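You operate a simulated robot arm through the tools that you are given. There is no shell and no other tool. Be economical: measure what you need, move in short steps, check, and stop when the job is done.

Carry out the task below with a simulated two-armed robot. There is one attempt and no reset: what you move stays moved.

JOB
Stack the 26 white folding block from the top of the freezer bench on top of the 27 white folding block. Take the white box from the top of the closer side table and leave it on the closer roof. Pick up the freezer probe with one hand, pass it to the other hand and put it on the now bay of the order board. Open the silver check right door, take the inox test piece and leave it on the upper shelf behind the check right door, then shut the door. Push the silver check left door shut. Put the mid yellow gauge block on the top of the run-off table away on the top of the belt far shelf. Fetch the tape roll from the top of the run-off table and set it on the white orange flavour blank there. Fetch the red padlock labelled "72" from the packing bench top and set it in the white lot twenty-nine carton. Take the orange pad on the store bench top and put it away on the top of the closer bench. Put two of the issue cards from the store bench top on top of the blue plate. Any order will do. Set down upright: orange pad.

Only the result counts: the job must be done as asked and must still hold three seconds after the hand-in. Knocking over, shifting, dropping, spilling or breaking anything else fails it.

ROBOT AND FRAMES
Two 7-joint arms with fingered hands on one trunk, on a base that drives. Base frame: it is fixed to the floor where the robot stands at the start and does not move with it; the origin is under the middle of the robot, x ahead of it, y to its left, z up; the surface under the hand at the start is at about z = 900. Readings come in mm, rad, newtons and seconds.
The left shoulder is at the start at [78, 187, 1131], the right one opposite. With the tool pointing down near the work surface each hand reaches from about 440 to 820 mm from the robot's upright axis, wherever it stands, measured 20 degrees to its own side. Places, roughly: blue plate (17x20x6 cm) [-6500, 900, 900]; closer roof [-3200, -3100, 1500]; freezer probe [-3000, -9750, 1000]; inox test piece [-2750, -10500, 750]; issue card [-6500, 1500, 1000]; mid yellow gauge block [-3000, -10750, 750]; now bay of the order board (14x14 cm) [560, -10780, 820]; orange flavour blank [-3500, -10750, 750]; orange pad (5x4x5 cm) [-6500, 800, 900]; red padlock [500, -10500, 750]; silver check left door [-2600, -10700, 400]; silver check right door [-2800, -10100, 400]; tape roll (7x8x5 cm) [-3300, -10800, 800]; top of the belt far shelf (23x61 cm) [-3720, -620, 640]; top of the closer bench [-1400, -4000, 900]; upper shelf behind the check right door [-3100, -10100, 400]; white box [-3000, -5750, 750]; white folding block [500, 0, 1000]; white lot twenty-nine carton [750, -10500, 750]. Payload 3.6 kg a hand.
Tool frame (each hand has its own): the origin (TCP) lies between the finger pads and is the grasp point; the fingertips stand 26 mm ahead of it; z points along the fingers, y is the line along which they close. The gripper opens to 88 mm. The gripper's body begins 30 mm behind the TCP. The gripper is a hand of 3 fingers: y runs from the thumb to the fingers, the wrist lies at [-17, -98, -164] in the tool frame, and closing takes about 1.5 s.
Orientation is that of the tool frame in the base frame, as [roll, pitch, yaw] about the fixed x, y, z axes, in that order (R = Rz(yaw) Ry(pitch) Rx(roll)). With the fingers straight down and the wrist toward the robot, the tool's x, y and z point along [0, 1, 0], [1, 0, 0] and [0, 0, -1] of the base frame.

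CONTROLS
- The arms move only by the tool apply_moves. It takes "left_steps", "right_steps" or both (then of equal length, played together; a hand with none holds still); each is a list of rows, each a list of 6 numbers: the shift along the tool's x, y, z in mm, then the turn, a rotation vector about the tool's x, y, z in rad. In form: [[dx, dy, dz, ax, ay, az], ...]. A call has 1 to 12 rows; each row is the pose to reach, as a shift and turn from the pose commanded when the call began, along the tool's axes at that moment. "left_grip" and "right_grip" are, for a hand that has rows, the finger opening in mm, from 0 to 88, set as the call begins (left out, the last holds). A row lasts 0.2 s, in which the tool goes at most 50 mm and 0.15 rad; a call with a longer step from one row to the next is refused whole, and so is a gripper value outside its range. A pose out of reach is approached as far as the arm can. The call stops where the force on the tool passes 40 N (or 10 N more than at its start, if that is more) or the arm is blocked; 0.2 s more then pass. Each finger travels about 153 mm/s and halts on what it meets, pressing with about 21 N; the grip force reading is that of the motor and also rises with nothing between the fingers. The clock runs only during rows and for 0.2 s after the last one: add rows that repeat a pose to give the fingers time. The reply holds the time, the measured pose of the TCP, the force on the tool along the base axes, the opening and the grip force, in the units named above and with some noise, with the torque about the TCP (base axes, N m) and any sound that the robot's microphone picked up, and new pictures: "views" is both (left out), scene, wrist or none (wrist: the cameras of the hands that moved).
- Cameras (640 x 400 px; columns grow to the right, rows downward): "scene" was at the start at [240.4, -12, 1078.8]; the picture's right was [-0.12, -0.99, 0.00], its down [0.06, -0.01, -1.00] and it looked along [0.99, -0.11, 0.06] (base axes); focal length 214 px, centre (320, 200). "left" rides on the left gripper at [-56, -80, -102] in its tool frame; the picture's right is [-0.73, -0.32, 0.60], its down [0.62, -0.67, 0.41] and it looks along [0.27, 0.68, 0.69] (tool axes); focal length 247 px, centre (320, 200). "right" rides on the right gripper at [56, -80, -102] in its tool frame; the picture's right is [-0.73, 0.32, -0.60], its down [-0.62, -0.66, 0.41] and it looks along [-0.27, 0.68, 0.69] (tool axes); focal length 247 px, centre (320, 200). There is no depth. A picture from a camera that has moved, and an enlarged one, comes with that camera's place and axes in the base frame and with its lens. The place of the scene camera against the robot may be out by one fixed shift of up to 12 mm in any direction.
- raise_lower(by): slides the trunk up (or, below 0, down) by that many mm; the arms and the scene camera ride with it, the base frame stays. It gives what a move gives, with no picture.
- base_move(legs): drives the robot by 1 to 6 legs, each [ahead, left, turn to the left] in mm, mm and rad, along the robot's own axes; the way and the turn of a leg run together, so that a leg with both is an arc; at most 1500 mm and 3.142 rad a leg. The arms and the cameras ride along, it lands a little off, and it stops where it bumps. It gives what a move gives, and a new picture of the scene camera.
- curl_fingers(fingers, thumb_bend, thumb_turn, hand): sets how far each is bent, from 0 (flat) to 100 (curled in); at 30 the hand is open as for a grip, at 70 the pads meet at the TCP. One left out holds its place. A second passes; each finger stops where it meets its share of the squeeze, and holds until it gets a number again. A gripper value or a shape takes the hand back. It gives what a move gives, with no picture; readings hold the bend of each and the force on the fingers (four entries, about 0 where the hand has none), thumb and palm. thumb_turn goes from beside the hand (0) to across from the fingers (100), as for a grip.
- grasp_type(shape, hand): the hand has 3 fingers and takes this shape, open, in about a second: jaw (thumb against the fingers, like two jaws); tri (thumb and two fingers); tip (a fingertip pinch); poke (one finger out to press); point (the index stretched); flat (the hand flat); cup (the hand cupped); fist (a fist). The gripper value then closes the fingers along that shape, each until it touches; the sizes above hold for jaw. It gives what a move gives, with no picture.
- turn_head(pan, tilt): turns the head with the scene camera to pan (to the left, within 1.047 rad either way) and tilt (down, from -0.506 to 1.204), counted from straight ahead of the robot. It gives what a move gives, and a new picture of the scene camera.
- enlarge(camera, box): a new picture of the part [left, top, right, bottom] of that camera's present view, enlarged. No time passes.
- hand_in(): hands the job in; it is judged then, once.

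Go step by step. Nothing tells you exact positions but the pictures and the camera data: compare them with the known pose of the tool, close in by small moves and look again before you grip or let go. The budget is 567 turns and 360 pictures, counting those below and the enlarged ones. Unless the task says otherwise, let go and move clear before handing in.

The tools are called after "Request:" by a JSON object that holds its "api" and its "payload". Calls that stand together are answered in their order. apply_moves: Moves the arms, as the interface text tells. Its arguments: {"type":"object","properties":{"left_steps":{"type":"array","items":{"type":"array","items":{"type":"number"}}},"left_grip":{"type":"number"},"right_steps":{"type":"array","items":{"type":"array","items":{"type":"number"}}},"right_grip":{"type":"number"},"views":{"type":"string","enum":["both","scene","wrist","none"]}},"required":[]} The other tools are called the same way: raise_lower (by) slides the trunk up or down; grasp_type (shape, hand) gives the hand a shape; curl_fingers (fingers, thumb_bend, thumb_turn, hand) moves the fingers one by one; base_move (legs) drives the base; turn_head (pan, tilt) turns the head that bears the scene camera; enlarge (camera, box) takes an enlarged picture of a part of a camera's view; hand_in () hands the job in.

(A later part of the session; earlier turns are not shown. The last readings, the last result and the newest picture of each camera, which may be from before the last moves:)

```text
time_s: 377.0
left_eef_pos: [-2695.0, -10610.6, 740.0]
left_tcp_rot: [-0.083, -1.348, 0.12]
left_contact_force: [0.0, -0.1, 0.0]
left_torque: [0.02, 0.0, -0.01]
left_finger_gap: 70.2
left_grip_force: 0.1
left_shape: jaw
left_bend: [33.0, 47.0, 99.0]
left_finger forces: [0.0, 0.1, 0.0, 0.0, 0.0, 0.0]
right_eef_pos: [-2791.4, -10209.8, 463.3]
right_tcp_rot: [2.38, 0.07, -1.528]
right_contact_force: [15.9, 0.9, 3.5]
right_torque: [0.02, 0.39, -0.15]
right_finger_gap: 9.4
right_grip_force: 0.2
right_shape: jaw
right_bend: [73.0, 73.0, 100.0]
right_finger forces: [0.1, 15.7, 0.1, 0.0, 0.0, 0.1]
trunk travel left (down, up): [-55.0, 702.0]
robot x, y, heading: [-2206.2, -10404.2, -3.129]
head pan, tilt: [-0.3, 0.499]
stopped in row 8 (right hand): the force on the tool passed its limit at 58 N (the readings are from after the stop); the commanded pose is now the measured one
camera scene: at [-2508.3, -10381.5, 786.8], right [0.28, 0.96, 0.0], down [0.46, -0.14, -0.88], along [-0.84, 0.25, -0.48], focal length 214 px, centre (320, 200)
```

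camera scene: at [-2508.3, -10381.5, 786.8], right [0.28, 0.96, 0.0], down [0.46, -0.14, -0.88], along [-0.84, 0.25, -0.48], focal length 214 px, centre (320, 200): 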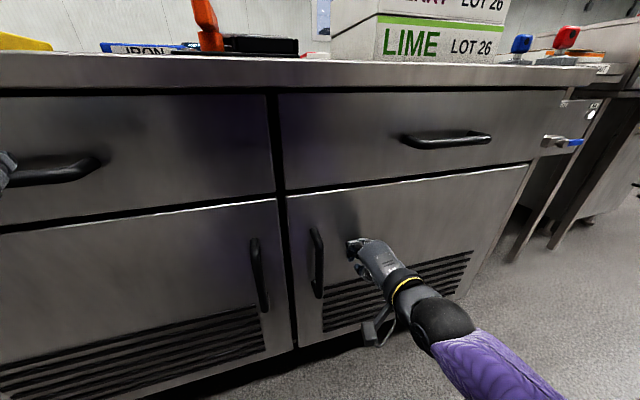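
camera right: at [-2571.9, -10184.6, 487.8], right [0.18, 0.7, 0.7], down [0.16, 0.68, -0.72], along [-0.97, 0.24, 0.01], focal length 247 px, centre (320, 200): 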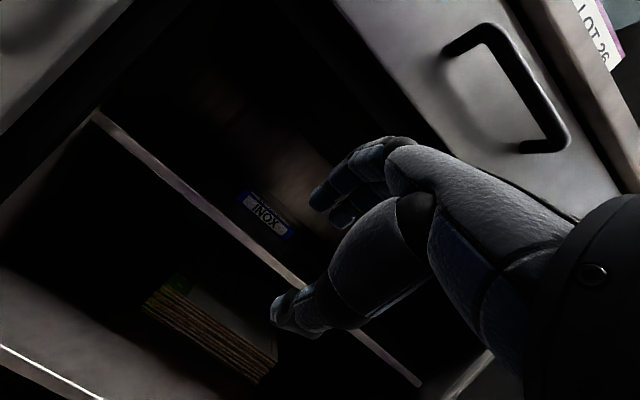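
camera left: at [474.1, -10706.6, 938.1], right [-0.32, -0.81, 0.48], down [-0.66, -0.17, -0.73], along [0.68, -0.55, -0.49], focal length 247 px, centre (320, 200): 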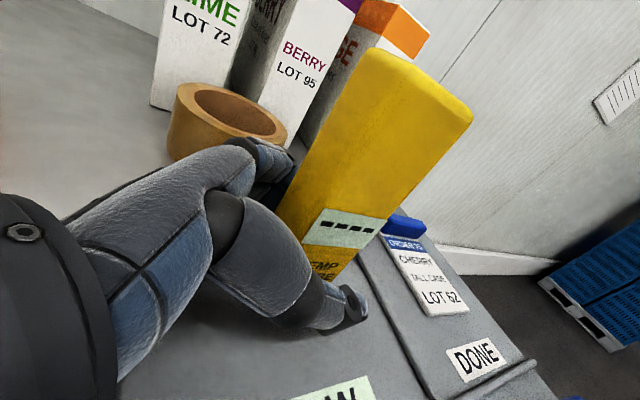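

Both doors are shut. I'll back off, raise the trunk and set the hands pointing down, with the left turned sideways for the MID block's handle.

Request:
{"api": "apply_moves", "payload": {"right_steps": [[0, -20, -20, 0, 0, 0], [0, -45, -45, 0, 0, 0], [0, -70, -70, 0, 0, 0]], "right_grip": 70, "views": "none"}}

Request:
{"api": "base_move", "payload": {"legs": [[-400, 0, 0]]}}

Request:
{"api": "raise_lower", "payload": {"by": 390}}

Request:
{"api": "apply_moves", "payload": {"left_steps": [[0, 0, 0, 0, -0.149, 0], [0, 0, 0, 0, -0.298, 0], [0, 0, 0, 0, -0.447, 0], [0, 0, 0, 0, -0.596, 0], [0, 0, 0, 0, -0.745, 0], [0, 0, 0, 0, -0.894, 0], [0, 0, 0, 0, -1.043, 0], [0, 0, 0, 0, -1.192, 0], [0, 0, 0, 0, -1.341, 0], [0, 0, 0, 0, -1.49, 0], [0, 0, 0, 0, -1.639, 0], [0, 0, 0, 0, -1.785, 0]], "right_steps": [[0, 0, 0, 0.07, 0, 0], [0, 0, 0, 0.14, 0, 0], [0, 0, 0, 0.21, 0, 0], [0, 0, 0, 0.28, 0, 0], [0, 0, 0, 0.35, 0, 0], [0, 0, 0, 0.42, 0, 0], [0, 0, 0, 0.49, 0, 0], [0, 0, 0, 0.56, 0, 0], [0, 0, 0, 0.63, 0, 0], [0, 0, 0, 0.7, 0, 0], [0, 0, 0, 0.76, 0, 0], [0, 0, 0, 0.76, 0, 0]], "views": "scene"}}

```text
time_s: 377.8
left_eef_pos: [-2696.8, -10610.0, 739.4]
left_tcp_rot: [-0.089, -1.35, 0.125]
left_contact_force: [0.8, -0.5, 0.3]
left_torque: [0.03, 0.0, -0.01]
left_finger_gap: 70.0
left_grip_force: 0.1
left_shape: jaw
left_bend: [33.0, 47.0, 99.0]
left_finger forces: [0.0, 0.1, 0.1, 0.0, 0.1, 0.1]
right_eef_pos: [-2694.6, -10205.8, 468.0]
right_tcp_rot: [2.378, 0.069, -1.523]
right_contact_force: [-0.8, 0.1, 0.5]
right_torque: [0.0, 0.01, 0.01]
right_finger_gap: 69.7
right_grip_force: 0.0
right_shape: jaw
right_bend: [33.0, 47.0, 99.0]
right_finger forces: [0.0, 0.0, 0.0, 0.0, 0.0, 0.0]
trunk travel left (down, up): [-55.0, 702.0]
robot x, y, heading: [-2204.6, -10403.6, -3.124]
head pan, tilt: [-0.3, 0.499]
```

```text
time_s: 380.2
left_eef_pos: [-2312.0, -10603.0, 740.0]
left_tcp_rot: [-0.083, -1.35, 0.118]
left_contact_force: [-0.1, -0.2, 1.0]
left_torque: [0.03, 0.02, 0.02]
left_finger_gap: 70.1
left_grip_force: 0.1
left_shape: jaw
left_bend: [33.0, 47.0, 99.0]
left_finger forces: [0.1, 0.0, 0.0, 0.0, 0.0, 0.0]
right_eef_pos: [-2307.0, -10198.4, 466.8]
right_tcp_rot: [2.378, 0.07, -1.529]
right_contact_force: [-0.3, 0.5, -0.1]
right_torque: [0.02, 0.0, 0.01]
right_finger_gap: 69.8
right_grip_force: 0.1
right_shape: jaw
right_bend: [33.0, 47.0, 99.0]
right_finger forces: [0.1, 0.1, 0.0, 0.0, 0.0, 0.0]
trunk travel left (down, up): [-55.0, 702.0]
robot x, y, heading: [-1817.6, -10396.8, -3.136]
head pan, tilt: [-0.3, 0.499]
camera scene: at [-2123.8, -10376.1, 786.3], right [0.29, 0.96, 0.0], down [0.46, -0.14, -0.88], along [-0.84, 0.25, -0.48], focal length 214 px, centre (320, 200)
```

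scene: 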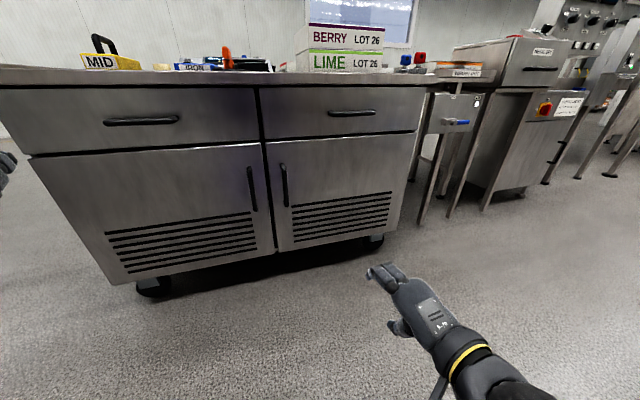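

```text
time_s: 384.0
left_eef_pos: [-2311.7, -10604.3, 1129.5]
left_tcp_rot: [-0.092, -1.349, 0.125]
left_contact_force: [0.0, -0.5, -0.1]
left_torque: [-0.02, 0.0, 0.01]
left_finger_gap: 69.9
left_grip_force: 0.0
left_shape: jaw
left_bend: [33.0, 47.0, 99.0]
left_finger forces: [0.0, 0.0, 0.0, 0.1, 0.0, 0.0]
right_eef_pos: [-2307.1, -10198.9, 857.5]
right_tcp_rot: [2.38, 0.069, -1.529]
right_contact_force: [-0.1, -0.7, 0.1]
right_torque: [0.01, -0.01, 0.01]
right_finger_gap: 70.0
right_grip_force: 0.0
right_shape: jaw
right_bend: [33.0, 47.0, 99.0]
right_finger forces: [0.0, 0.1, 0.0, 0.1, 0.0, 0.1]
trunk travel left (down, up): [-445.0, 312.0]
robot x, y, heading: [-1822.5, -10398.6, -3.128]
head pan, tilt: [-0.3, 0.499]
```

```text
time_s: 386.6
left_eef_pos: [-2311.0, -10603.1, 1129.3]
left_tcp_rot: [-3.122, -0.002, -3.105]
left_contact_force: [0.2, 0.1, 0.3]
left_torque: [0.0, -0.02, 0.01]
left_finger_gap: 70.1
left_grip_force: 0.1
left_shape: jaw
left_bend: [33.0, 47.0, 99.0]
left_finger forces: [0.1, 0.1, 0.0, 0.1, 0.1, 0.0]
right_eef_pos: [-2307.1, -10188.9, 855.5]
right_tcp_rot: [-3.141, 0.089, -1.531]
right_contact_force: [0.4, -0.9, 0.0]
right_torque: [-0.01, -0.02, 0.0]
right_finger_gap: 69.8
right_grip_force: 0.2
right_shape: jaw
right_bend: [33.0, 47.0, 99.0]
right_finger forces: [0.0, 0.0, 0.0, 0.0, 0.0, 0.0]
trunk travel left (down, up): [-445.0, 312.0]
robot x, y, heading: [-1823.1, -10397.5, -3.136]
head pan, tilt: [-0.3, 0.499]
camera scene: at [-2057.2, -10375.2, 1209.2], right [0.29, 0.96, 0.0], down [0.46, -0.14, -0.88], along [-0.84, 0.25, -0.48], focal length 214 px, centre (320, 200)
```

scene: 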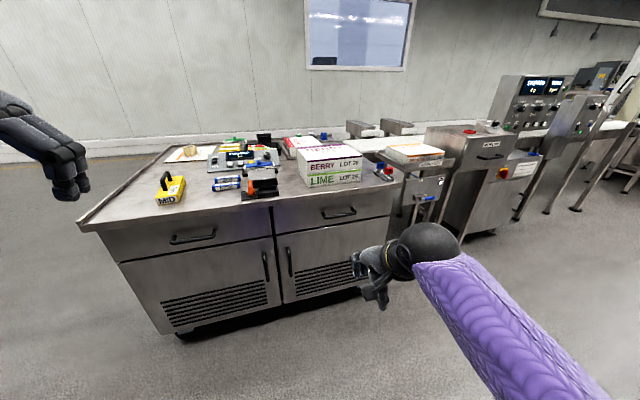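

Request:
{"api": "apply_moves", "payload": {"right_steps": [[0, 0, -45, 0, 0, 0], [0, 0, -90, 0, 0, 0], [0, 0, -135, 0, 0, 0], [0, 0, -180, 0, 0, 0], [0, 0, -225, 0, 0, 0], [0, 0, -270, 0, 0, 0]], "views": "none"}}

Request:
{"api": "base_move", "payload": {"legs": [[0, 172, 0], [540, 0, 0]]}}

Request:
{"api": "turn_head", "payload": {"pan": 0.15, "tilt": 0.6}}

Request:
{"api": "enlarge", "payload": {"camera": "left", "box": [0, 0, 640, 400]}}

```text
time_s: 388.0
left_eef_pos: [-2312.0, -10603.2, 1128.2]
left_tcp_rot: [-3.123, -0.006, -3.103]
left_contact_force: [-0.2, -0.1, -0.2]
left_torque: [-0.03, -0.03, -0.01]
left_finger_gap: 70.1
left_grip_force: 0.1
left_shape: jaw
left_bend: [33.0, 47.0, 99.0]
left_finger forces: [0.0, 0.0, 0.0, 0.0, 0.1, 0.1]
right_eef_pos: [-2303.6, -10223.2, 1126.2]
right_tcp_rot: [3.141, 0.069, -1.526]
right_contact_force: [0.7, 0.0, -0.6]
right_torque: [0.02, -0.02, -0.03]
right_finger_gap: 69.7
right_grip_force: 0.1
right_shape: jaw
right_bend: [33.0, 47.0, 99.0]
right_finger forces: [0.1, 0.0, 0.0, 0.1, 0.0, 0.1]
trunk travel left (down, up): [-445.0, 312.0]
robot x, y, heading: [-1820.1, -10395.5, -3.128]
head pan, tilt: [-0.3, 0.499]
```

```text
time_s: 392.2
left_eef_pos: [-2851.4, -10781.6, 1129.1]
left_tcp_rot: [-3.12, -0.005, -3.105]
left_contact_force: [-0.6, 0.5, -0.6]
left_torque: [0.0, 0.0, -0.02]
left_finger_gap: 70.1
left_grip_force: 0.0
left_shape: jaw
left_bend: [33.0, 47.0, 99.0]
left_finger forces: [0.0, 0.0, 0.1, 0.1, 0.0, 0.0]
right_eef_pos: [-2844.5, -10397.7, 1124.5]
right_tcp_rot: [3.138, 0.07, -1.529]
right_contact_force: [0.2, -0.2, 0.0]
right_torque: [-0.02, 0.01, 0.02]
right_finger_gap: 69.6
right_grip_force: 0.1
right_shape: jaw
right_bend: [33.0, 47.0, 99.0]
right_finger forces: [0.1, 0.0, 0.1, 0.0, 0.1, 0.0]
trunk travel left (down, up): [-445.0, 312.0]
robot x, y, heading: [-2361.2, -10577.1, -3.131]
head pan, tilt: [-0.3, 0.499]
camera scene: at [-2596.9, -10552.1, 1209.1], right [0.29, 0.96, 0.0], down [0.46, -0.14, -0.88], along [-0.84, 0.25, -0.48], focal length 214 px, centre (320, 200)
```

scene: 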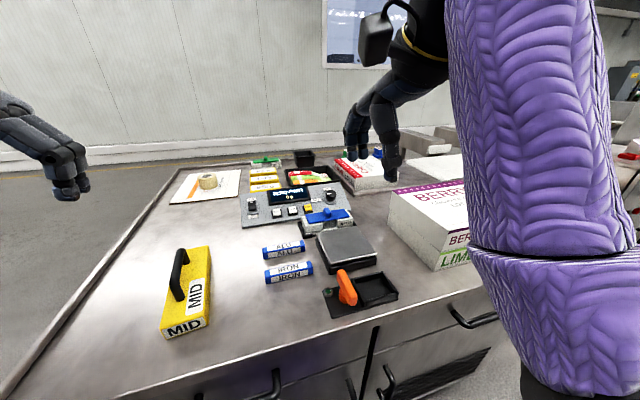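

```text
time_s: 393.1
left_eef_pos: [-2851.2, -10780.3, 1129.6]
left_tcp_rot: [-3.121, -0.004, -3.105]
left_contact_force: [0.1, -0.3, -0.1]
left_torque: [-0.01, 0.0, -0.02]
left_finger_gap: 70.0
left_grip_force: 0.1
left_shape: jaw
left_bend: [33.0, 47.0, 99.0]
left_finger forces: [0.1, 0.1, 0.0, 0.0, 0.1, 0.1]
right_eef_pos: [-2843.8, -10398.6, 1125.5]
right_tcp_rot: [3.139, 0.07, -1.53]
right_contact_force: [0.0, 0.0, 0.2]
right_torque: [-0.02, -0.02, -0.03]
right_finger_gap: 69.6
right_grip_force: 0.0
right_shape: jaw
right_bend: [33.0, 47.0, 99.0]
right_finger forces: [0.0, 0.0, 0.0, 0.0, 0.0, 0.0]
trunk travel left (down, up): [-445.0, 312.0]
robot x, y, heading: [-2358.6, -10575.9, -3.131]
head pan, tilt: [0.15, 0.6]
camera scene: at [-2596.4, -10592.1, 1200.1], right [-0.16, 0.99, 0.0], down [0.56, 0.09, -0.83], along [-0.81, -0.13, -0.57], focal length 214 px, centre (320, 200)
```

scene: 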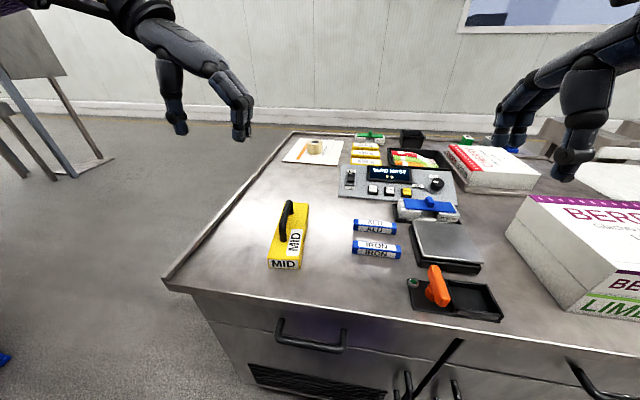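

```text
1.00 times, centred on (320, 200) of left (not enlarged: the box is as wide or as high as the picture)
camera zoom: at [-2791.5, -10855.9, 1232.1], right [0.74, -0.3, -0.6], down [-0.6, -0.69, -0.39], along [-0.3, 0.65, -0.7], focal length 247 px, centre (320, 200)
```

zoom: 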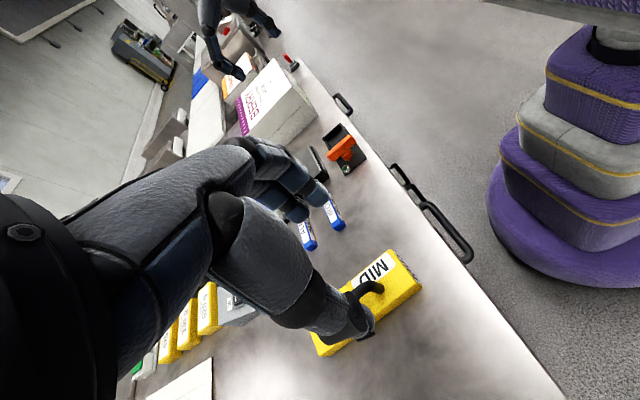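

Request:
{"api": "apply_moves", "payload": {"left_steps": [[23, 12, 30, 0, 0, 0], [46, 24, 60, 0, 0, 0], [70, 36, 90, 0, 0, 0], [94, 48, 125, 0, 0, 0], [117, 59, 159, 0, 0, 0], [117, 59, 159, 0, 0, 0]], "left_grip": 55}}

Request:
{"api": "enlarge", "payload": {"camera": "scene", "box": [220, 150, 360, 280]}}

```text
time_s: 394.5
left_eef_pos: [-2964.3, -10732.0, 978.4]
left_tcp_rot: [-3.124, -0.009, -3.105]
left_contact_force: [-1.0, -0.7, 0.1]
left_torque: [-0.03, 0.02, -0.01]
left_finger_gap: 55.3
left_grip_force: 0.0
left_shape: jaw
left_bend: [38.0, 61.0, 100.0]
left_finger forces: [0.1, 0.0, 0.1, 0.0, 0.0, 0.0]
left hand out of reach, approached as far as the arm can: row 5, 6
right_eef_pos: [-2843.3, -10399.8, 1124.5]
right_tcp_rot: [3.14, 0.071, -1.529]
right_contact_force: [-0.8, 0.2, -1.1]
right_torque: [0.06, 0.0, 0.01]
right_finger_gap: 69.4
right_grip_force: 0.0
right_shape: jaw
right_bend: [33.0, 47.0, 99.0]
right_finger forces: [0.1, 0.0, 0.1, 0.0, 0.0, 0.0]
trunk travel left (down, up): [-445.0, 312.0]
robot x, y, heading: [-2366.0, -10574.5, -3.133]
head pan, tilt: [0.15, 0.6]
camera scene: at [-2596.4, -10593.6, 1200.1], right [-0.16, 0.99, 0.0], down [0.56, 0.09, -0.82], along [-0.81, -0.13, -0.57], focal length 214 px, centre (320, 200)
camera left: at [-2904.0, -10807.3, 1080.6], right [0.74, -0.3, -0.6], down [-0.6, -0.69, -0.39], along [-0.3, 0.65, -0.7], focal length 247 px, centre (320, 200)
```

scene: 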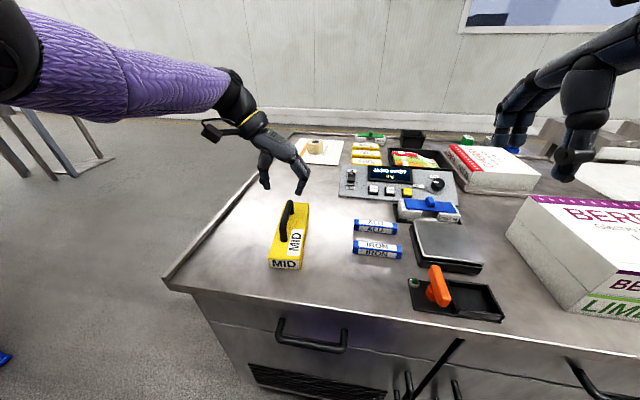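
left: 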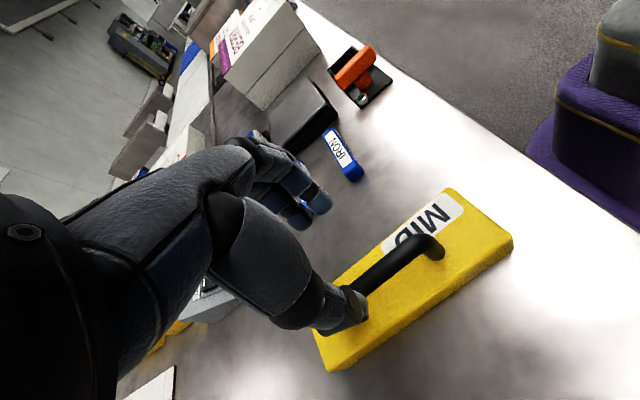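

```text
3.08 times, centred on (290, 215) of scene
camera zoom: at [-2596.4, -10593.6, 1200.1], right [-0.16, 0.99, 0.0], down [0.56, 0.09, -0.82], along [-0.81, -0.13, -0.57], focal length 660 px, centre (412, 154)
```

zoom: 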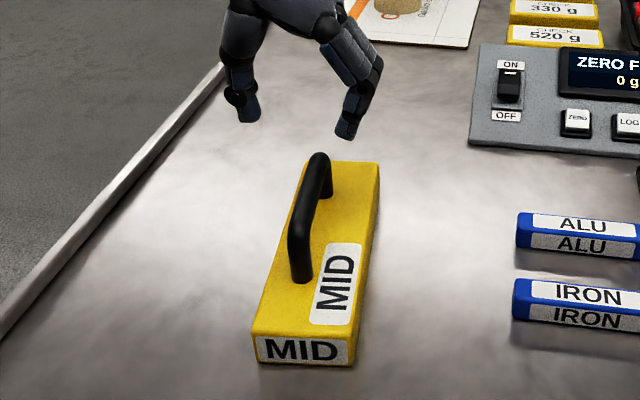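

Request:
{"api": "base_move", "payload": {"legs": [[0, 100, 0]]}}

Request:
{"api": "apply_moves", "payload": {"left_steps": [[0, 24, 10, 0, 0, -0.03], [0, 47, 20, 0, 0, -0.06], [2, 70, 30, 0, 0, -0.088], [2, 94, 40, 0, 0, -0.088], [2, 94, 50, 0, 0, -0.088]]}}

```text
time_s: 395.6
left_eef_pos: [-2962.2, -10833.8, 978.7]
left_tcp_rot: [-3.125, -0.005, -3.104]
left_contact_force: [0.2, -0.4, 0.0]
left_torque: [0.06, 0.0, -0.02]
left_finger_gap: 55.3
left_grip_force: 0.1
left_shape: jaw
left_bend: [38.0, 61.0, 100.0]
left_finger forces: [0.1, 0.0, 0.1, 0.1, 0.0, 0.0]
right_eef_pos: [-2842.4, -10501.7, 1125.4]
right_tcp_rot: [3.14, 0.072, -1.529]
right_contact_force: [0.2, 0.6, 0.2]
right_torque: [0.02, 0.05, 0.0]
right_finger_gap: 69.9
right_grip_force: 0.1
right_shape: jaw
right_bend: [33.0, 47.0, 99.0]
right_finger forces: [0.1, 0.0, 0.1, 0.1, 0.0, 0.0]
trunk travel left (down, up): [-445.0, 312.0]
robot x, y, heading: [-2359.5, -10673.8, -3.13]
head pan, tilt: [0.15, 0.6]
camera scene: at [-2595.3, -10695.1, 1200.1], right [-0.16, 0.99, 0.0], down [0.56, 0.09, -0.82], along [-0.81, -0.13, -0.57], focal length 214 px, centre (320, 200)
```

scene: 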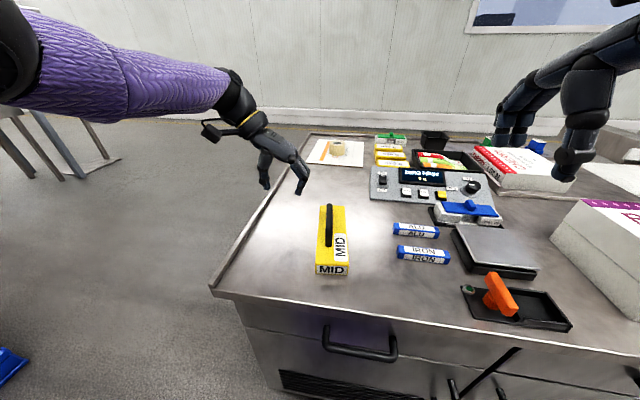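

```text
time_s: 396.8
left_eef_pos: [-2949.8, -10741.2, 936.0]
left_tcp_rot: [-3.122, -0.009, -3.016]
left_contact_force: [0.5, -0.6, 0.2]
left_torque: [-0.01, -0.01, -0.01]
left_finger_gap: 55.2
left_grip_force: 0.2
left_shape: jaw
left_bend: [38.0, 61.0, 100.0]
left_finger forces: [0.1, 0.1, 0.0, 0.1, 0.0, 0.1]
left hand out of reach, approached as far as the arm can: row 2, 3, 4, 5
right_eef_pos: [-2842.8, -10499.6, 1125.4]
right_tcp_rot: [3.141, 0.07, -1.528]
right_contact_force: [0.2, -0.4, 0.4]
right_torque: [-0.01, 0.01, 0.02]
right_finger_gap: 69.7
right_grip_force: 0.1
right_shape: jaw
right_bend: [33.0, 47.0, 99.0]
right_finger forces: [0.0, 0.1, 0.0, 0.0, 0.1, 0.0]
trunk travel left (down, up): [-445.0, 312.0]
robot x, y, heading: [-2361.1, -10674.0, -3.131]
head pan, tilt: [0.15, 0.6]
camera scene: at [-2595.4, -10693.6, 1200.1], right [-0.16, 0.99, 0.0], down [0.56, 0.09, -0.82], along [-0.81, -0.13, -0.57], focal length 214 px, centre (320, 200)
camera left: at [-2883.4, -10811.4, 1038.1], right [0.76, -0.24, -0.6], down [-0.54, -0.75, -0.39], along [-0.35, 0.62, -0.7], focal length 247 px, centre (320, 200)
```

scene: 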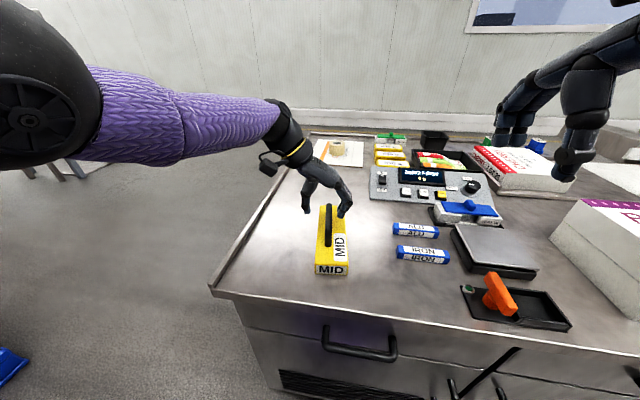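
left: 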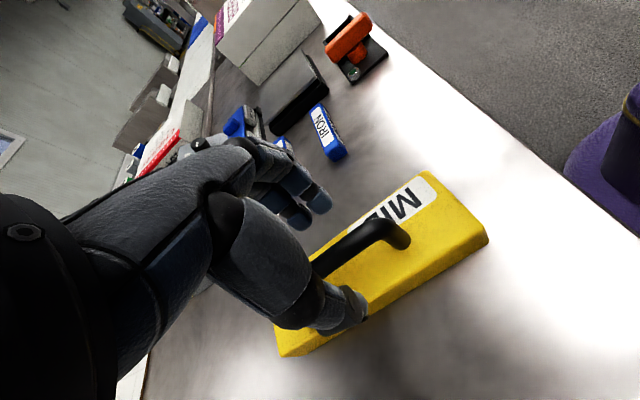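

Request:
{"api": "base_move", "payload": {"legs": [[50, 0, 0]]}}

Request:
{"api": "apply_moves", "payload": {"left_steps": [[-20, 0, 0, 0, 0, 0], [-40, 0, 15, 0, 0, 0], [-45, 0, 15, 0, 0, 0]]}}

```text
time_s: 397.7
left_eef_pos: [-3002.2, -10742.2, 933.4]
left_tcp_rot: [-3.124, -0.006, -3.018]
left_contact_force: [0.1, -1.4, -0.6]
left_torque: [-0.02, 0.01, 0.0]
left_finger_gap: 55.1
left_grip_force: 0.0
left_shape: jaw
left_bend: [38.0, 61.0, 100.0]
left_finger forces: [0.0, 0.1, 0.1, 0.0, 0.0, 0.1]
right_eef_pos: [-2893.6, -10500.4, 1123.0]
right_tcp_rot: [-3.14, 0.073, -1.529]
right_contact_force: [-0.9, -0.5, -0.7]
right_torque: [0.02, -0.02, -0.02]
right_finger_gap: 69.5
right_grip_force: 0.1
right_shape: jaw
right_bend: [33.0, 47.0, 99.0]
right_finger forces: [0.1, 0.0, 0.0, 0.0, 0.0, 0.1]
trunk travel left (down, up): [-445.0, 312.0]
robot x, y, heading: [-2407.7, -10675.3, -3.13]
head pan, tilt: [0.15, 0.6]
camera scene: at [-2648.1, -10694.3, 1199.5], right [-0.16, 0.99, 0.0], down [0.56, 0.09, -0.82], along [-0.81, -0.13, -0.57], focal length 214 px, centre (320, 200)
```

scene: 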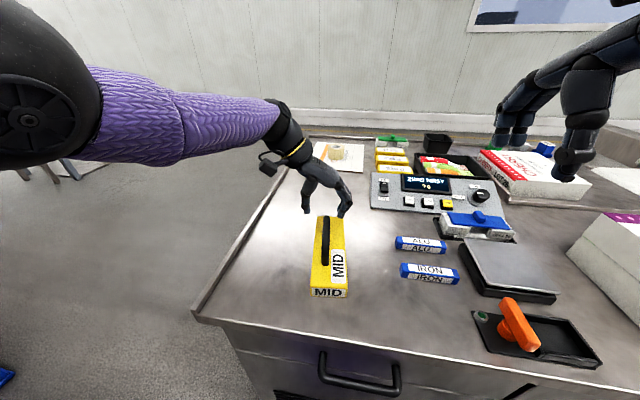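

```text
time_s: 398.5
left_eef_pos: [-2952.3, -10737.7, 918.1]
left_tcp_rot: [-3.122, -0.008, -3.015]
left_contact_force: [-0.1, -0.5, 0.4]
left_torque: [0.01, 0.01, 0.03]
left_finger_gap: 55.1
left_grip_force: 0.1
left_shape: jaw
left_bend: [38.0, 61.0, 100.0]
left_finger forces: [0.1, 0.0, 0.0, 0.0, 0.1, 0.0]
right_eef_pos: [-2891.8, -10500.5, 1125.1]
right_tcp_rot: [3.141, 0.07, -1.529]
right_contact_force: [-0.1, 0.8, -0.2]
right_torque: [-0.01, -0.02, 0.01]
right_finger_gap: 69.7
right_grip_force: 0.1
right_shape: jaw
right_bend: [33.0, 47.0, 99.0]
right_finger forces: [0.0, 0.0, 0.0, 0.0, 0.0, 0.0]
trunk travel left (down, up): [-445.0, 312.0]
robot x, y, heading: [-2407.0, -10679.0, -3.126]
head pan, tilt: [0.15, 0.6]
camera scene: at [-2645.5, -10694.4, 1200.2], right [-0.16, 0.99, 0.0], down [0.56, 0.09, -0.82], along [-0.81, -0.13, -0.57], focal length 214 px, centre (320, 200)
camera left: at [-2887.5, -10806.8, 1021.5], right [0.77, -0.24, -0.6], down [-0.54, -0.75, -0.39], along [-0.35, 0.62, -0.7], focal length 247 px, centre (320, 200)
```

scene: 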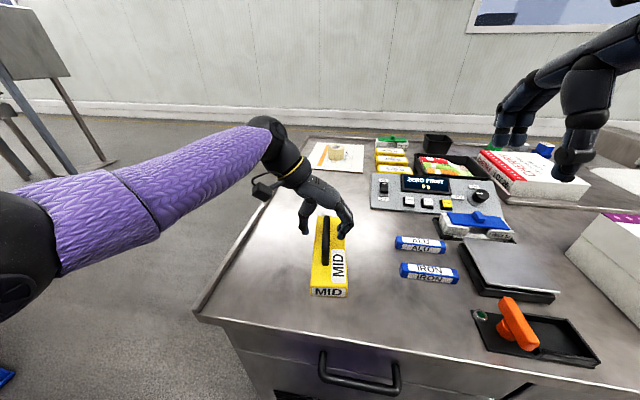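
left: 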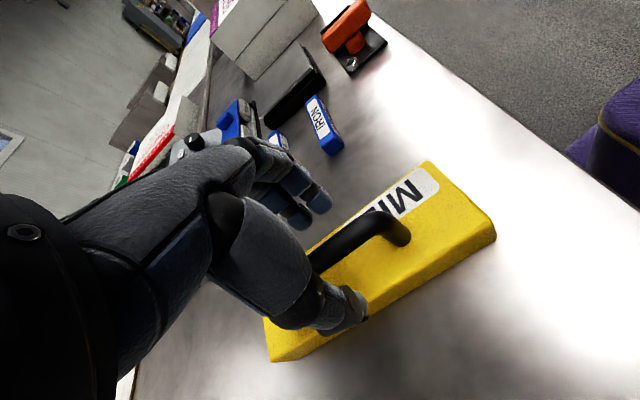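

Request:
{"api": "apply_moves", "payload": {"left_steps": [[5, 2, 15, 0, 0, 0], [10, 2, 30, 0, 0, 0], [12, 2, 46, 0, 0, 0], [12, 2, 46, 0, 0, 0]]}}

Request:
{"api": "enlarge", "payload": {"camera": "scene", "box": [260, 150, 400, 310]}}

```text
time_s: 399.5
left_eef_pos: [-2965.1, -10736.8, 874.5]
left_tcp_rot: [-3.126, -0.01, -3.018]
left_contact_force: [1.6, 0.7, 7.8]
left_torque: [0.33, -0.04, -0.04]
left_finger_gap: 54.6
left_grip_force: 0.0
left_shape: jaw
left_bend: [37.0, 61.0, 100.0]
left_finger forces: [8.0, 0.2, 0.0, 0.1, 0.0, 0.0]
right_eef_pos: [-2892.9, -10499.3, 1125.0]
right_tcp_rot: [3.138, 0.07, -1.53]
right_contact_force: [-0.3, -0.6, 0.5]
right_torque: [0.01, 0.01, 0.03]
right_finger_gap: 69.7
right_grip_force: 0.1
right_shape: jaw
right_bend: [33.0, 47.0, 99.0]
right_finger forces: [0.0, 0.0, 0.1, 0.0, 0.0, 0.0]
trunk travel left (down, up): [-445.0, 312.0]
robot x, y, heading: [-2408.2, -10680.2, -3.131]
head pan, tilt: [0.15, 0.6]
camera scene: at [-2644.8, -10694.3, 1200.4], right [-0.16, 0.99, 0.0], down [0.56, 0.09, -0.83], along [-0.81, -0.13, -0.56], focal length 214 px, centre (320, 200)
camera left: at [-2898.5, -10807.5, 976.9], right [0.76, -0.23, -0.6], down [-0.54, -0.74, -0.39], along [-0.36, 0.63, -0.69], focal length 247 px, centre (320, 200)
```

scene: 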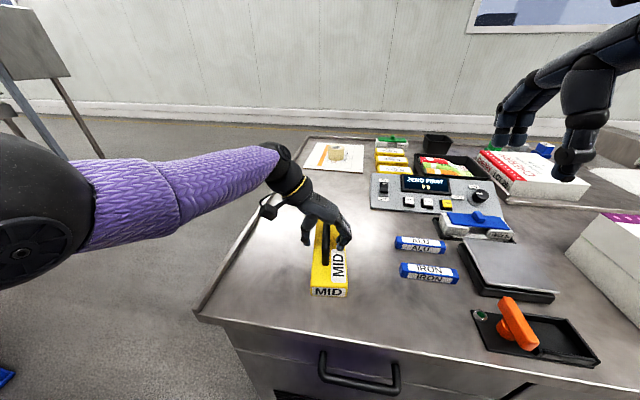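
left: 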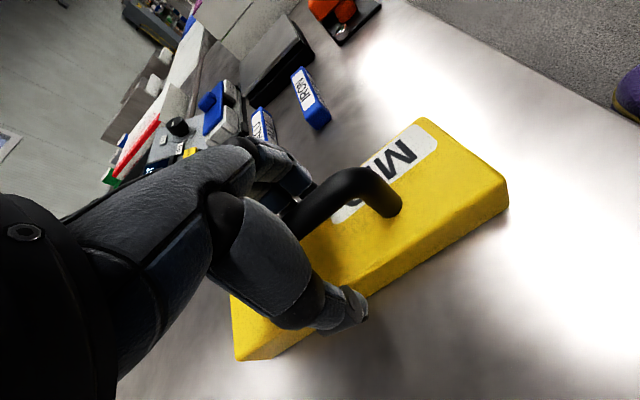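

```text
2.50 times, centred on (330, 230) of scene
camera zoom: at [-2644.8, -10694.3, 1200.4], right [-0.16, 0.99, 0.0], down [0.56, 0.09, -0.83], along [-0.81, -0.13, -0.56], focal length 536 px, centre (295, 125)
```

zoom: 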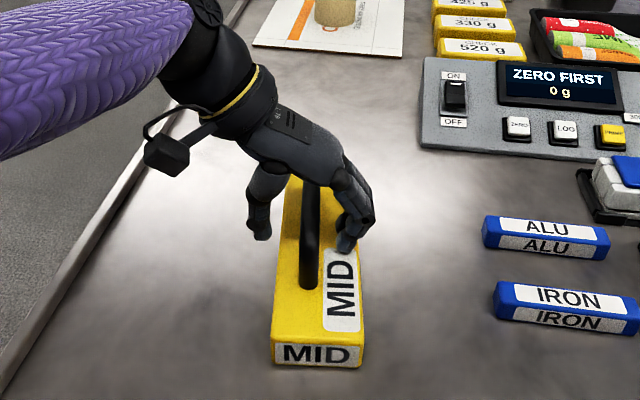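

Request:
{"api": "apply_moves", "payload": {"left_steps": [[0, 0, -6, 0, 0, 0], [0, 0, -6, 0, 0, 0], [0, 0, -6, 0, 0, 0], [0, 0, -6, 0, 0, 0], [0, 0, -6, 0, 0, 0], [0, 0, -6, 0, 0, 0], [0, 0, -6, 0, 0, 0], [0, 0, -6, 0, 0, 0]], "left_grip": 0, "views": "wrist"}}

```text
time_s: 401.3
left_eef_pos: [-2967.5, -10738.5, 878.2]
left_tcp_rot: [-3.123, -0.008, -3.018]
left_contact_force: [-0.5, -0.2, -4.7]
left_torque: [-0.09, 0.02, 0.0]
left_finger_gap: 0.0
left_grip_force: 21.4
left_shape: jaw
left_bend: [73.0, 57.0, 100.0]
left_finger forces: [1.3, 1.5, 0.0, 0.0, 2.7, 0.0]
right_eef_pos: [-2892.0, -10501.2, 1125.1]
right_tcp_rot: [-3.141, 0.071, -1.528]
right_contact_force: [-0.7, 0.0, 0.6]
right_torque: [0.01, 0.04, -0.04]
right_finger_gap: 69.5
right_grip_force: 0.1
right_shape: jaw
right_bend: [33.0, 47.0, 99.0]
right_finger forces: [0.0, 0.0, 0.0, 0.1, 0.0, 0.0]
trunk travel left (down, up): [-445.0, 312.0]
robot x, y, heading: [-2408.2, -10673.6, -3.132]
head pan, tilt: [0.15, 0.6]
camera left: at [-2900.0, -10807.3, 981.5], right [0.77, -0.24, -0.6], down [-0.54, -0.75, -0.39], along [-0.35, 0.62, -0.7], focal length 247 px, centre (320, 200)
```

left: 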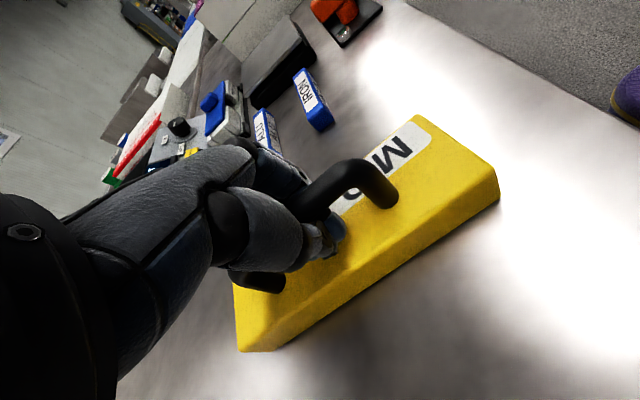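

Request:
{"api": "apply_moves", "payload": {"left_steps": [[0, 0, 0, 0, 0, 0], [0, 0, 0, 0, 0, 0], [0, 0, -6, 0, 0, 0], [0, 0, -12, 0, 0, 0], [0, 0, -12, 0, 0, 0]], "left_grip": 45, "views": "none"}}

Request:
{"api": "apply_moves", "payload": {"left_steps": [[0, 0, 0, 0, 0, 0], [0, 0, 0, 0, 0, 0], [0, 0, 0, 0, 0, 0], [0, 0, 0, 0, 0, 0], [0, 0, 0, 0, 0, 0], [0, 0, 0, 0, 0, 0]], "left_grip": 0, "views": "wrist"}}

```text
time_s: 402.5
left_eef_pos: [-2966.0, -10737.2, 891.2]
left_tcp_rot: [-3.123, -0.01, -3.017]
left_contact_force: [1.0, 0.1, 1.2]
left_torque: [0.03, -0.01, -0.01]
left_finger_gap: 44.6
left_grip_force: 0.1
left_shape: jaw
left_bend: [42.0, 67.0, 100.0]
left_finger forces: [0.0, 0.0, 0.1, 0.0, 0.0, 0.0]
right_eef_pos: [-2892.9, -10500.3, 1124.3]
right_tcp_rot: [3.14, 0.069, -1.528]
right_contact_force: [-0.1, -0.6, 0.0]
right_torque: [0.01, 0.04, -0.07]
right_finger_gap: 69.5
right_grip_force: 0.1
right_shape: jaw
right_bend: [33.0, 47.0, 99.0]
right_finger forces: [0.0, 0.0, 0.0, 0.0, 0.0, 0.1]
trunk travel left (down, up): [-445.0, 312.0]
robot x, y, heading: [-2409.5, -10673.8, -3.131]
head pan, tilt: [0.15, 0.6]
```

```text
time_s: 403.9
left_eef_pos: [-2966.8, -10737.0, 891.2]
left_tcp_rot: [-3.122, -0.009, -3.018]
left_contact_force: [-0.2, -0.3, -0.5]
left_torque: [-0.04, -0.01, -0.02]
left_finger_gap: 2.5
left_grip_force: 21.2
left_shape: jaw
left_bend: [56.0, 46.0, 100.0]
left_finger forces: [11.3, 10.4, 0.1, 0.1, 22.4, 0.0]
right_eef_pos: [-2892.9, -10500.9, 1125.3]
right_tcp_rot: [3.14, 0.068, -1.527]
right_contact_force: [-0.2, 0.6, 0.0]
right_torque: [-0.03, 0.02, -0.03]
right_finger_gap: 69.7
right_grip_force: 0.1
right_shape: jaw
right_bend: [33.0, 47.0, 99.0]
right_finger forces: [0.0, 0.0, 0.0, 0.1, 0.1, 0.0]
trunk travel left (down, up): [-445.0, 312.0]
robot x, y, heading: [-2410.9, -10675.1, -3.135]
head pan, tilt: [0.15, 0.6]
camera left: at [-2900.3, -10807.4, 994.0], right [0.77, -0.24, -0.6], down [-0.54, -0.75, -0.39], along [-0.35, 0.62, -0.7], focal length 247 px, centre (320, 200)
```

left: 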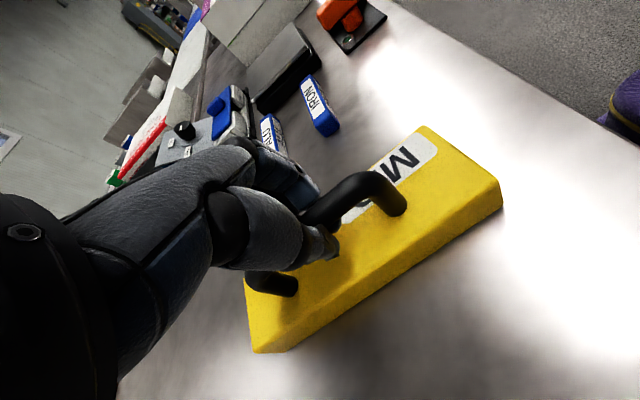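

Request:
{"api": "apply_moves", "payload": {"left_steps": [[0, 0, -15, 0, 0, 0], [0, 0, -40, 0, 0, 0], [0, 0, -75, 0, 0, 0], [0, 0, -110, 0, 0, 0], [0, 0, -140, 0, 0, 0], [0, 0, -140, 0, 0, 0]]}}

```text
time_s: 405.3
left_eef_pos: [-2966.5, -10733.2, 1030.9]
left_tcp_rot: [-3.122, -0.008, -3.019]
left_contact_force: [-0.7, 0.2, -5.5]
left_torque: [-0.06, 0.02, -0.01]
left_finger_gap: 2.6
left_grip_force: 20.9
left_shape: jaw
left_bend: [56.0, 46.0, 100.0]
left_finger forces: [12.4, 10.7, 0.1, 0.0, 22.7, 0.0]
right_eef_pos: [-2894.1, -10501.2, 1123.7]
right_tcp_rot: [3.141, 0.07, -1.53]
right_contact_force: [-0.7, -0.4, 0.0]
right_torque: [0.01, -0.02, 0.02]
right_finger_gap: 69.9
right_grip_force: 0.1
right_shape: jaw
right_bend: [33.0, 47.0, 99.0]
right_finger forces: [0.0, 0.0, 0.0, 0.1, 0.0, 0.1]
trunk travel left (down, up): [-445.0, 312.0]
robot x, y, heading: [-2407.1, -10678.0, -3.125]
head pan, tilt: [0.15, 0.6]
camera scene: at [-2646.0, -10694.3, 1200.0], right [-0.16, 0.99, 0.0], down [0.56, 0.09, -0.82], along [-0.81, -0.13, -0.57], focal length 214 px, centre (320, 200)
camera left: at [-2900.1, -10802.9, 1133.2], right [0.77, -0.24, -0.6], down [-0.54, -0.75, -0.39], along [-0.35, 0.62, -0.7], focal length 247 px, centre (320, 200)
```

scene: 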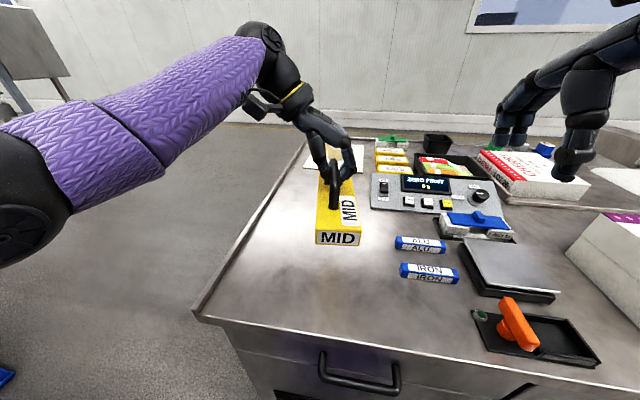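
left: 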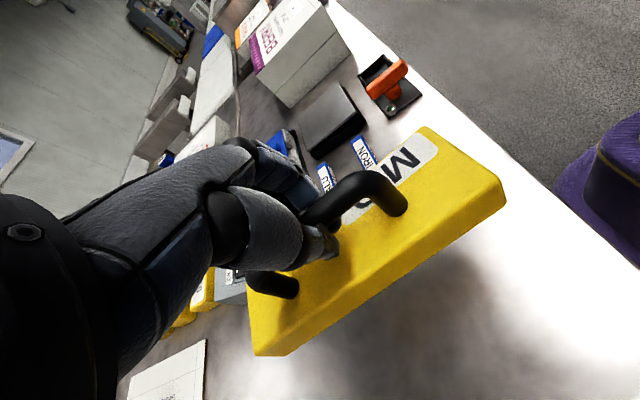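

The MID block is held level. I'll back off, turn to +y and drive up the aisle toward the closer side table.

Request:
{"api": "base_move", "payload": {"legs": [[-800, 0, 0], [0, 0, -1.58]]}}

Request:
{"api": "turn_head", "payload": {"pan": 0.0, "tilt": 0.2}}

```text
time_s: 413.5
left_eef_pos: [-1655.4, -10107.4, 1030.5]
left_tcp_rot: [-3.123, -0.01, 1.671]
left_contact_force: [0.6, -0.7, -4.8]
left_torque: [0.02, 0.04, -0.01]
left_finger_gap: 2.6
left_grip_force: 21.2
left_shape: jaw
left_bend: [56.0, 46.0, 100.0]
left_finger forces: [12.3, 10.7, 0.0, 0.0, 22.8, 0.0]
right_eef_pos: [-1424.4, -10186.7, 1125.6]
right_tcp_rot: [3.14, 0.07, -3.124]
right_contact_force: [-0.2, -0.4, -0.3]
right_torque: [0.0, -0.04, 0.01]
right_finger_gap: 69.8
right_grip_force: 0.1
right_shape: jaw
right_bend: [33.0, 47.0, 99.0]
right_finger forces: [0.0, 0.0, 0.0, 0.1, 0.0, 0.1]
trunk travel left (down, up): [-445.0, 312.0]
robot x, y, heading: [-1612.2, -10664.4, 1.554]
head pan, tilt: [0.15, 0.6]
camera scene: at [-1631.9, -10440.3, 1200.0], right [0.99, 0.13, 0.0], down [0.08, -0.56, -0.82], along [-0.11, 0.82, -0.57], focal length 214 px, centre (320, 200)
```

scene: 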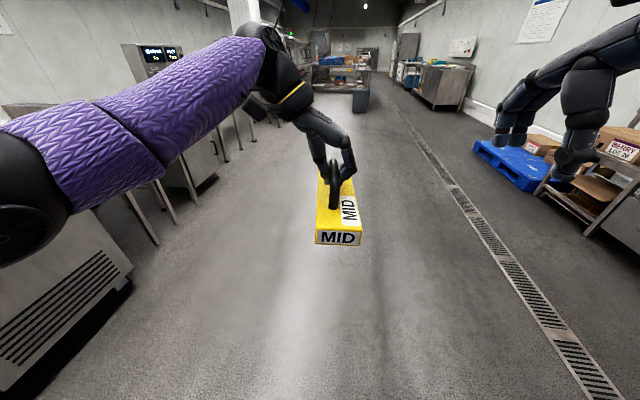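

```text
time_s: 414.4
left_eef_pos: [-1654.3, -10108.6, 1030.5]
left_tcp_rot: [-3.122, -0.008, 1.67]
left_contact_force: [0.2, -0.8, -5.3]
left_torque: [-0.02, 0.06, 0.01]
left_finger_gap: 2.5
left_grip_force: 20.8
left_shape: jaw
left_bend: [56.0, 46.0, 100.0]
left_finger forces: [12.3, 10.7, 0.0, 0.1, 22.7, 0.1]
right_eef_pos: [-1423.7, -10188.1, 1125.7]
right_tcp_rot: [3.138, 0.069, -3.123]
right_contact_force: [0.2, -0.5, 0.5]
right_torque: [-0.01, 0.0, -0.01]
right_finger_gap: 69.4
right_grip_force: 0.2
right_shape: jaw
right_bend: [33.0, 47.0, 99.0]
right_finger forces: [0.0, 0.0, 0.0, 0.0, 0.1, 0.0]
trunk travel left (down, up): [-445.0, 312.0]
robot x, y, heading: [-1611.7, -10664.6, 1.553]
head pan, tilt: [0.0, 0.201]
camera scene: at [-1618.7, -10434.7, 1236.7], right [1.0, -0.01, 0.0], down [0.0, -0.2, -0.98], along [0.01, 0.98, -0.2], focal length 214 px, centre (320, 200)
```

scene: 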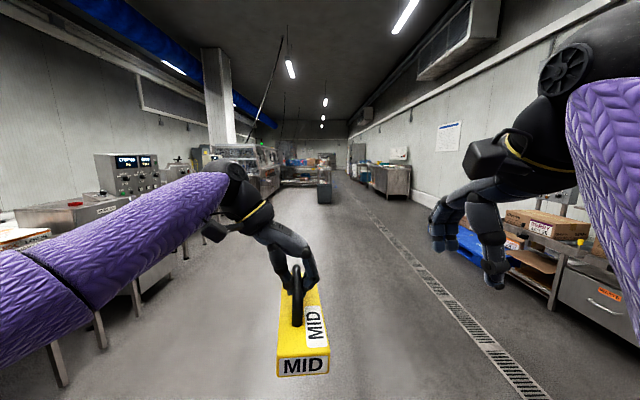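

Request:
{"api": "base_move", "payload": {"legs": [[0, 0, 0.017], [1500, 0, 0], [1500, 0, 0], [1300, 0, 0]]}}

Request:
{"api": "turn_head", "payload": {"pan": 0.9, "tilt": 0.25}}

```text
time_s: 435.1
left_eef_pos: [-1324.3, -5865.4, 1030.5]
left_tcp_rot: [-3.123, -0.007, 1.579]
left_contact_force: [-0.7, 1.3, -5.7]
left_torque: [-0.04, 0.1, 0.04]
left_finger_gap: 2.6
left_grip_force: 20.5
left_shape: jaw
left_bend: [56.0, 46.0, 100.0]
left_finger forces: [12.3, 10.6, 0.0, 0.1, 22.6, 0.0]
right_eef_pos: [-1102.2, -5965.1, 1125.0]
right_tcp_rot: [3.141, 0.07, 3.065]
right_contact_force: [0.4, 0.0, 1.1]
right_torque: [-0.01, 0.0, 0.01]
right_finger_gap: 69.6
right_grip_force: 0.1
right_shape: jaw
right_bend: [33.0, 47.0, 99.0]
right_finger forces: [0.1, 0.0, 0.1, 0.0, 0.0, 0.0]
trunk travel left (down, up): [-445.0, 312.0]
robot x, y, heading: [-1335.3, -6426.0, 1.459]
head pan, tilt: [0.0, 0.201]
camera scene: at [-1318.5, -6194.2, 1236.7], right [0.99, -0.11, 0.0], down [-0.02, -0.2, -0.98], along [0.11, 0.97, -0.2], focal length 214 px, centre (320, 200)
```

scene: 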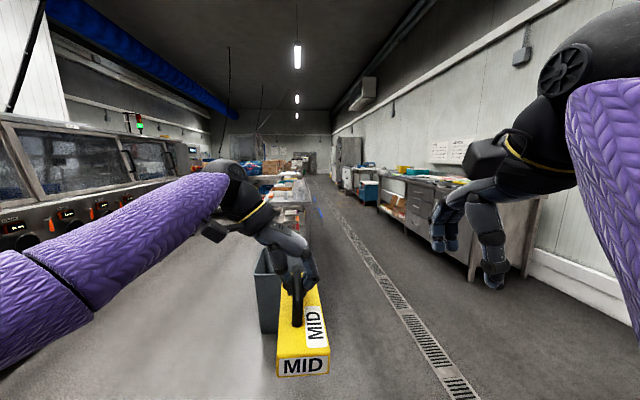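

```text
time_s: 436.3
left_eef_pos: [-1324.2, -5864.6, 1029.3]
left_tcp_rot: [-3.122, -0.008, 1.577]
left_contact_force: [0.3, -0.7, -5.1]
left_torque: [-0.05, 0.07, 0.0]
left_finger_gap: 2.5
left_grip_force: 21.0
left_shape: jaw
left_bend: [56.0, 46.0, 100.0]
left_finger forces: [12.2, 10.6, 0.0, 0.0, 22.6, 0.1]
right_eef_pos: [-1101.7, -5964.6, 1124.8]
right_tcp_rot: [3.141, 0.07, 3.066]
right_contact_force: [0.6, 0.6, 0.1]
right_torque: [0.01, 0.0, 0.01]
right_finger_gap: 69.8
right_grip_force: 0.1
right_shape: jaw
right_bend: [33.0, 47.0, 99.0]
right_finger forces: [0.1, 0.0, 0.0, 0.0, 0.1, 0.0]
trunk travel left (down, up): [-445.0, 312.0]
robot x, y, heading: [-1334.5, -6424.9, 1.462]
head pan, tilt: [0.901, 0.25]
camera scene: at [-1395.0, -6221.6, 1232.3], right [0.7, 0.71, 0.0], down [0.18, -0.17, -0.97], along [-0.69, 0.68, -0.25], focal length 214 px, centre (320, 200)
```

scene: 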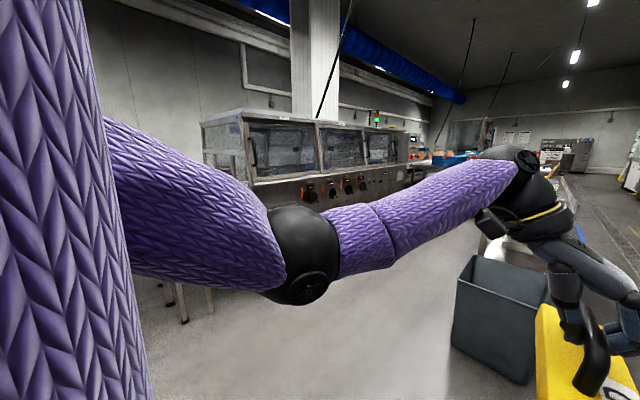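

Request:
{"api": "base_move", "payload": {"legs": [[0, 0, 1.68], [300, -400, 0]]}}

Request:
{"api": "turn_head", "payload": {"pan": -0.1, "tilt": 0.25}}

```text
time_s: 443.2
left_eef_pos: [-2186.9, -6053.4, 1029.0]
left_tcp_rot: [-3.122, -0.007, -3.059]
left_contact_force: [-0.9, -0.5, -5.3]
left_torque: [-0.05, 0.0, 0.04]
left_finger_gap: 2.5
left_grip_force: 20.4
left_shape: jaw
left_bend: [56.0, 46.0, 100.0]
left_finger forces: [12.3, 10.6, 0.0, 0.0, 22.7, 0.0]
right_eef_pos: [-2103.4, -5824.6, 1123.9]
right_tcp_rot: [3.14, 0.069, -1.571]
right_contact_force: [0.2, -0.4, -0.3]
right_torque: [-0.02, -0.01, 0.03]
right_finger_gap: 69.7
right_grip_force: 0.0
right_shape: jaw
right_bend: [33.0, 47.0, 99.0]
right_finger forces: [0.1, 0.0, 0.0, 0.0, 0.0, 0.0]
trunk travel left (down, up): [-445.0, 312.0]
robot x, y, heading: [-1625.6, -6021.3, 3.108]
head pan, tilt: [0.901, 0.25]
camera scene: at [-1837.6, -6090.1, 1232.2], right [-0.76, 0.65, 0.0], down [0.16, 0.19, -0.97], along [-0.63, -0.74, -0.25], focal length 214 px, centre (320, 200)
```

scene: 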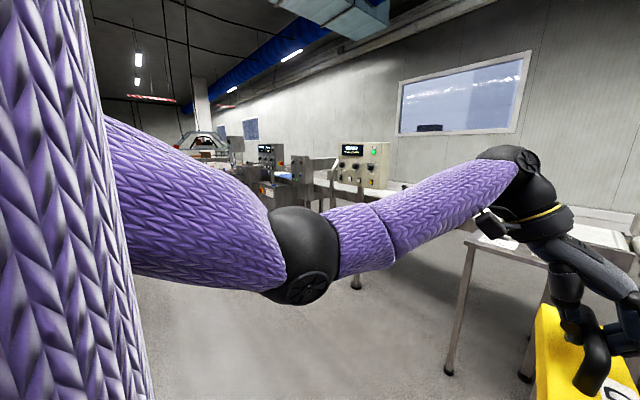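

```text
time_s: 444.5
left_eef_pos: [-2185.7, -6054.5, 1029.8]
left_tcp_rot: [-3.123, -0.006, -3.058]
left_contact_force: [0.5, 1.0, -4.9]
left_torque: [-0.09, -0.04, -0.01]
left_finger_gap: 3.0
left_grip_force: 21.5
left_shape: jaw
left_bend: [56.0, 46.0, 100.0]
left_finger forces: [12.2, 10.6, 0.0, 0.0, 22.6, 0.0]
right_eef_pos: [-2102.8, -5825.7, 1124.5]
right_tcp_rot: [3.14, 0.07, -1.571]
right_contact_force: [0.3, -0.1, 0.5]
right_torque: [0.05, 0.02, -0.01]
right_finger_gap: 70.1
right_grip_force: 0.2
right_shape: jaw
right_bend: [33.0, 47.0, 99.0]
right_finger forces: [0.0, 0.0, 0.1, 0.0, 0.1, 0.0]
trunk travel left (down, up): [-445.0, 312.0]
robot x, y, heading: [-1624.0, -6019.3, 3.112]
head pan, tilt: [-0.099, 0.25]
camera scene: at [-1869.5, -6007.2, 1232.2], right [0.13, 0.99, 0.0], down [0.25, -0.03, -0.97], along [-0.96, 0.13, -0.25], focal length 214 px, centre (320, 200)
```

scene: 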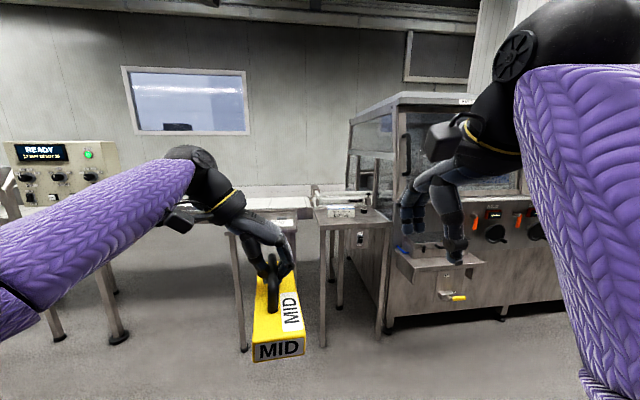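

Request:
{"api": "enlarge", "payload": {"camera": "scene", "box": [210, 160, 470, 320]}}

```text
2.46 times, centred on (340, 240) of scene
camera zoom: at [-1869.5, -6007.2, 1232.2], right [0.13, 0.99, 0.0], down [0.25, -0.03, -0.97], along [-0.96, 0.13, -0.25], focal length 528 px, centre (271, 102)
```

zoom: 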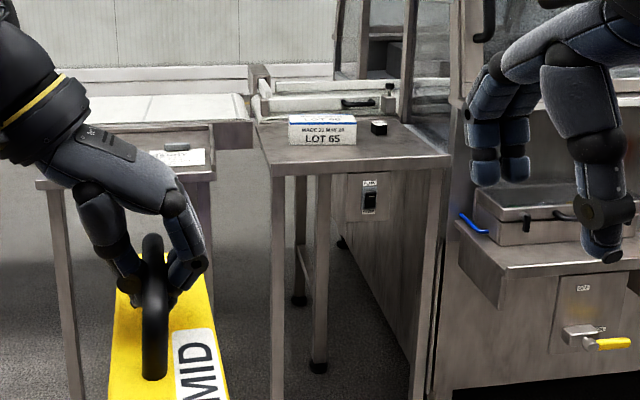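

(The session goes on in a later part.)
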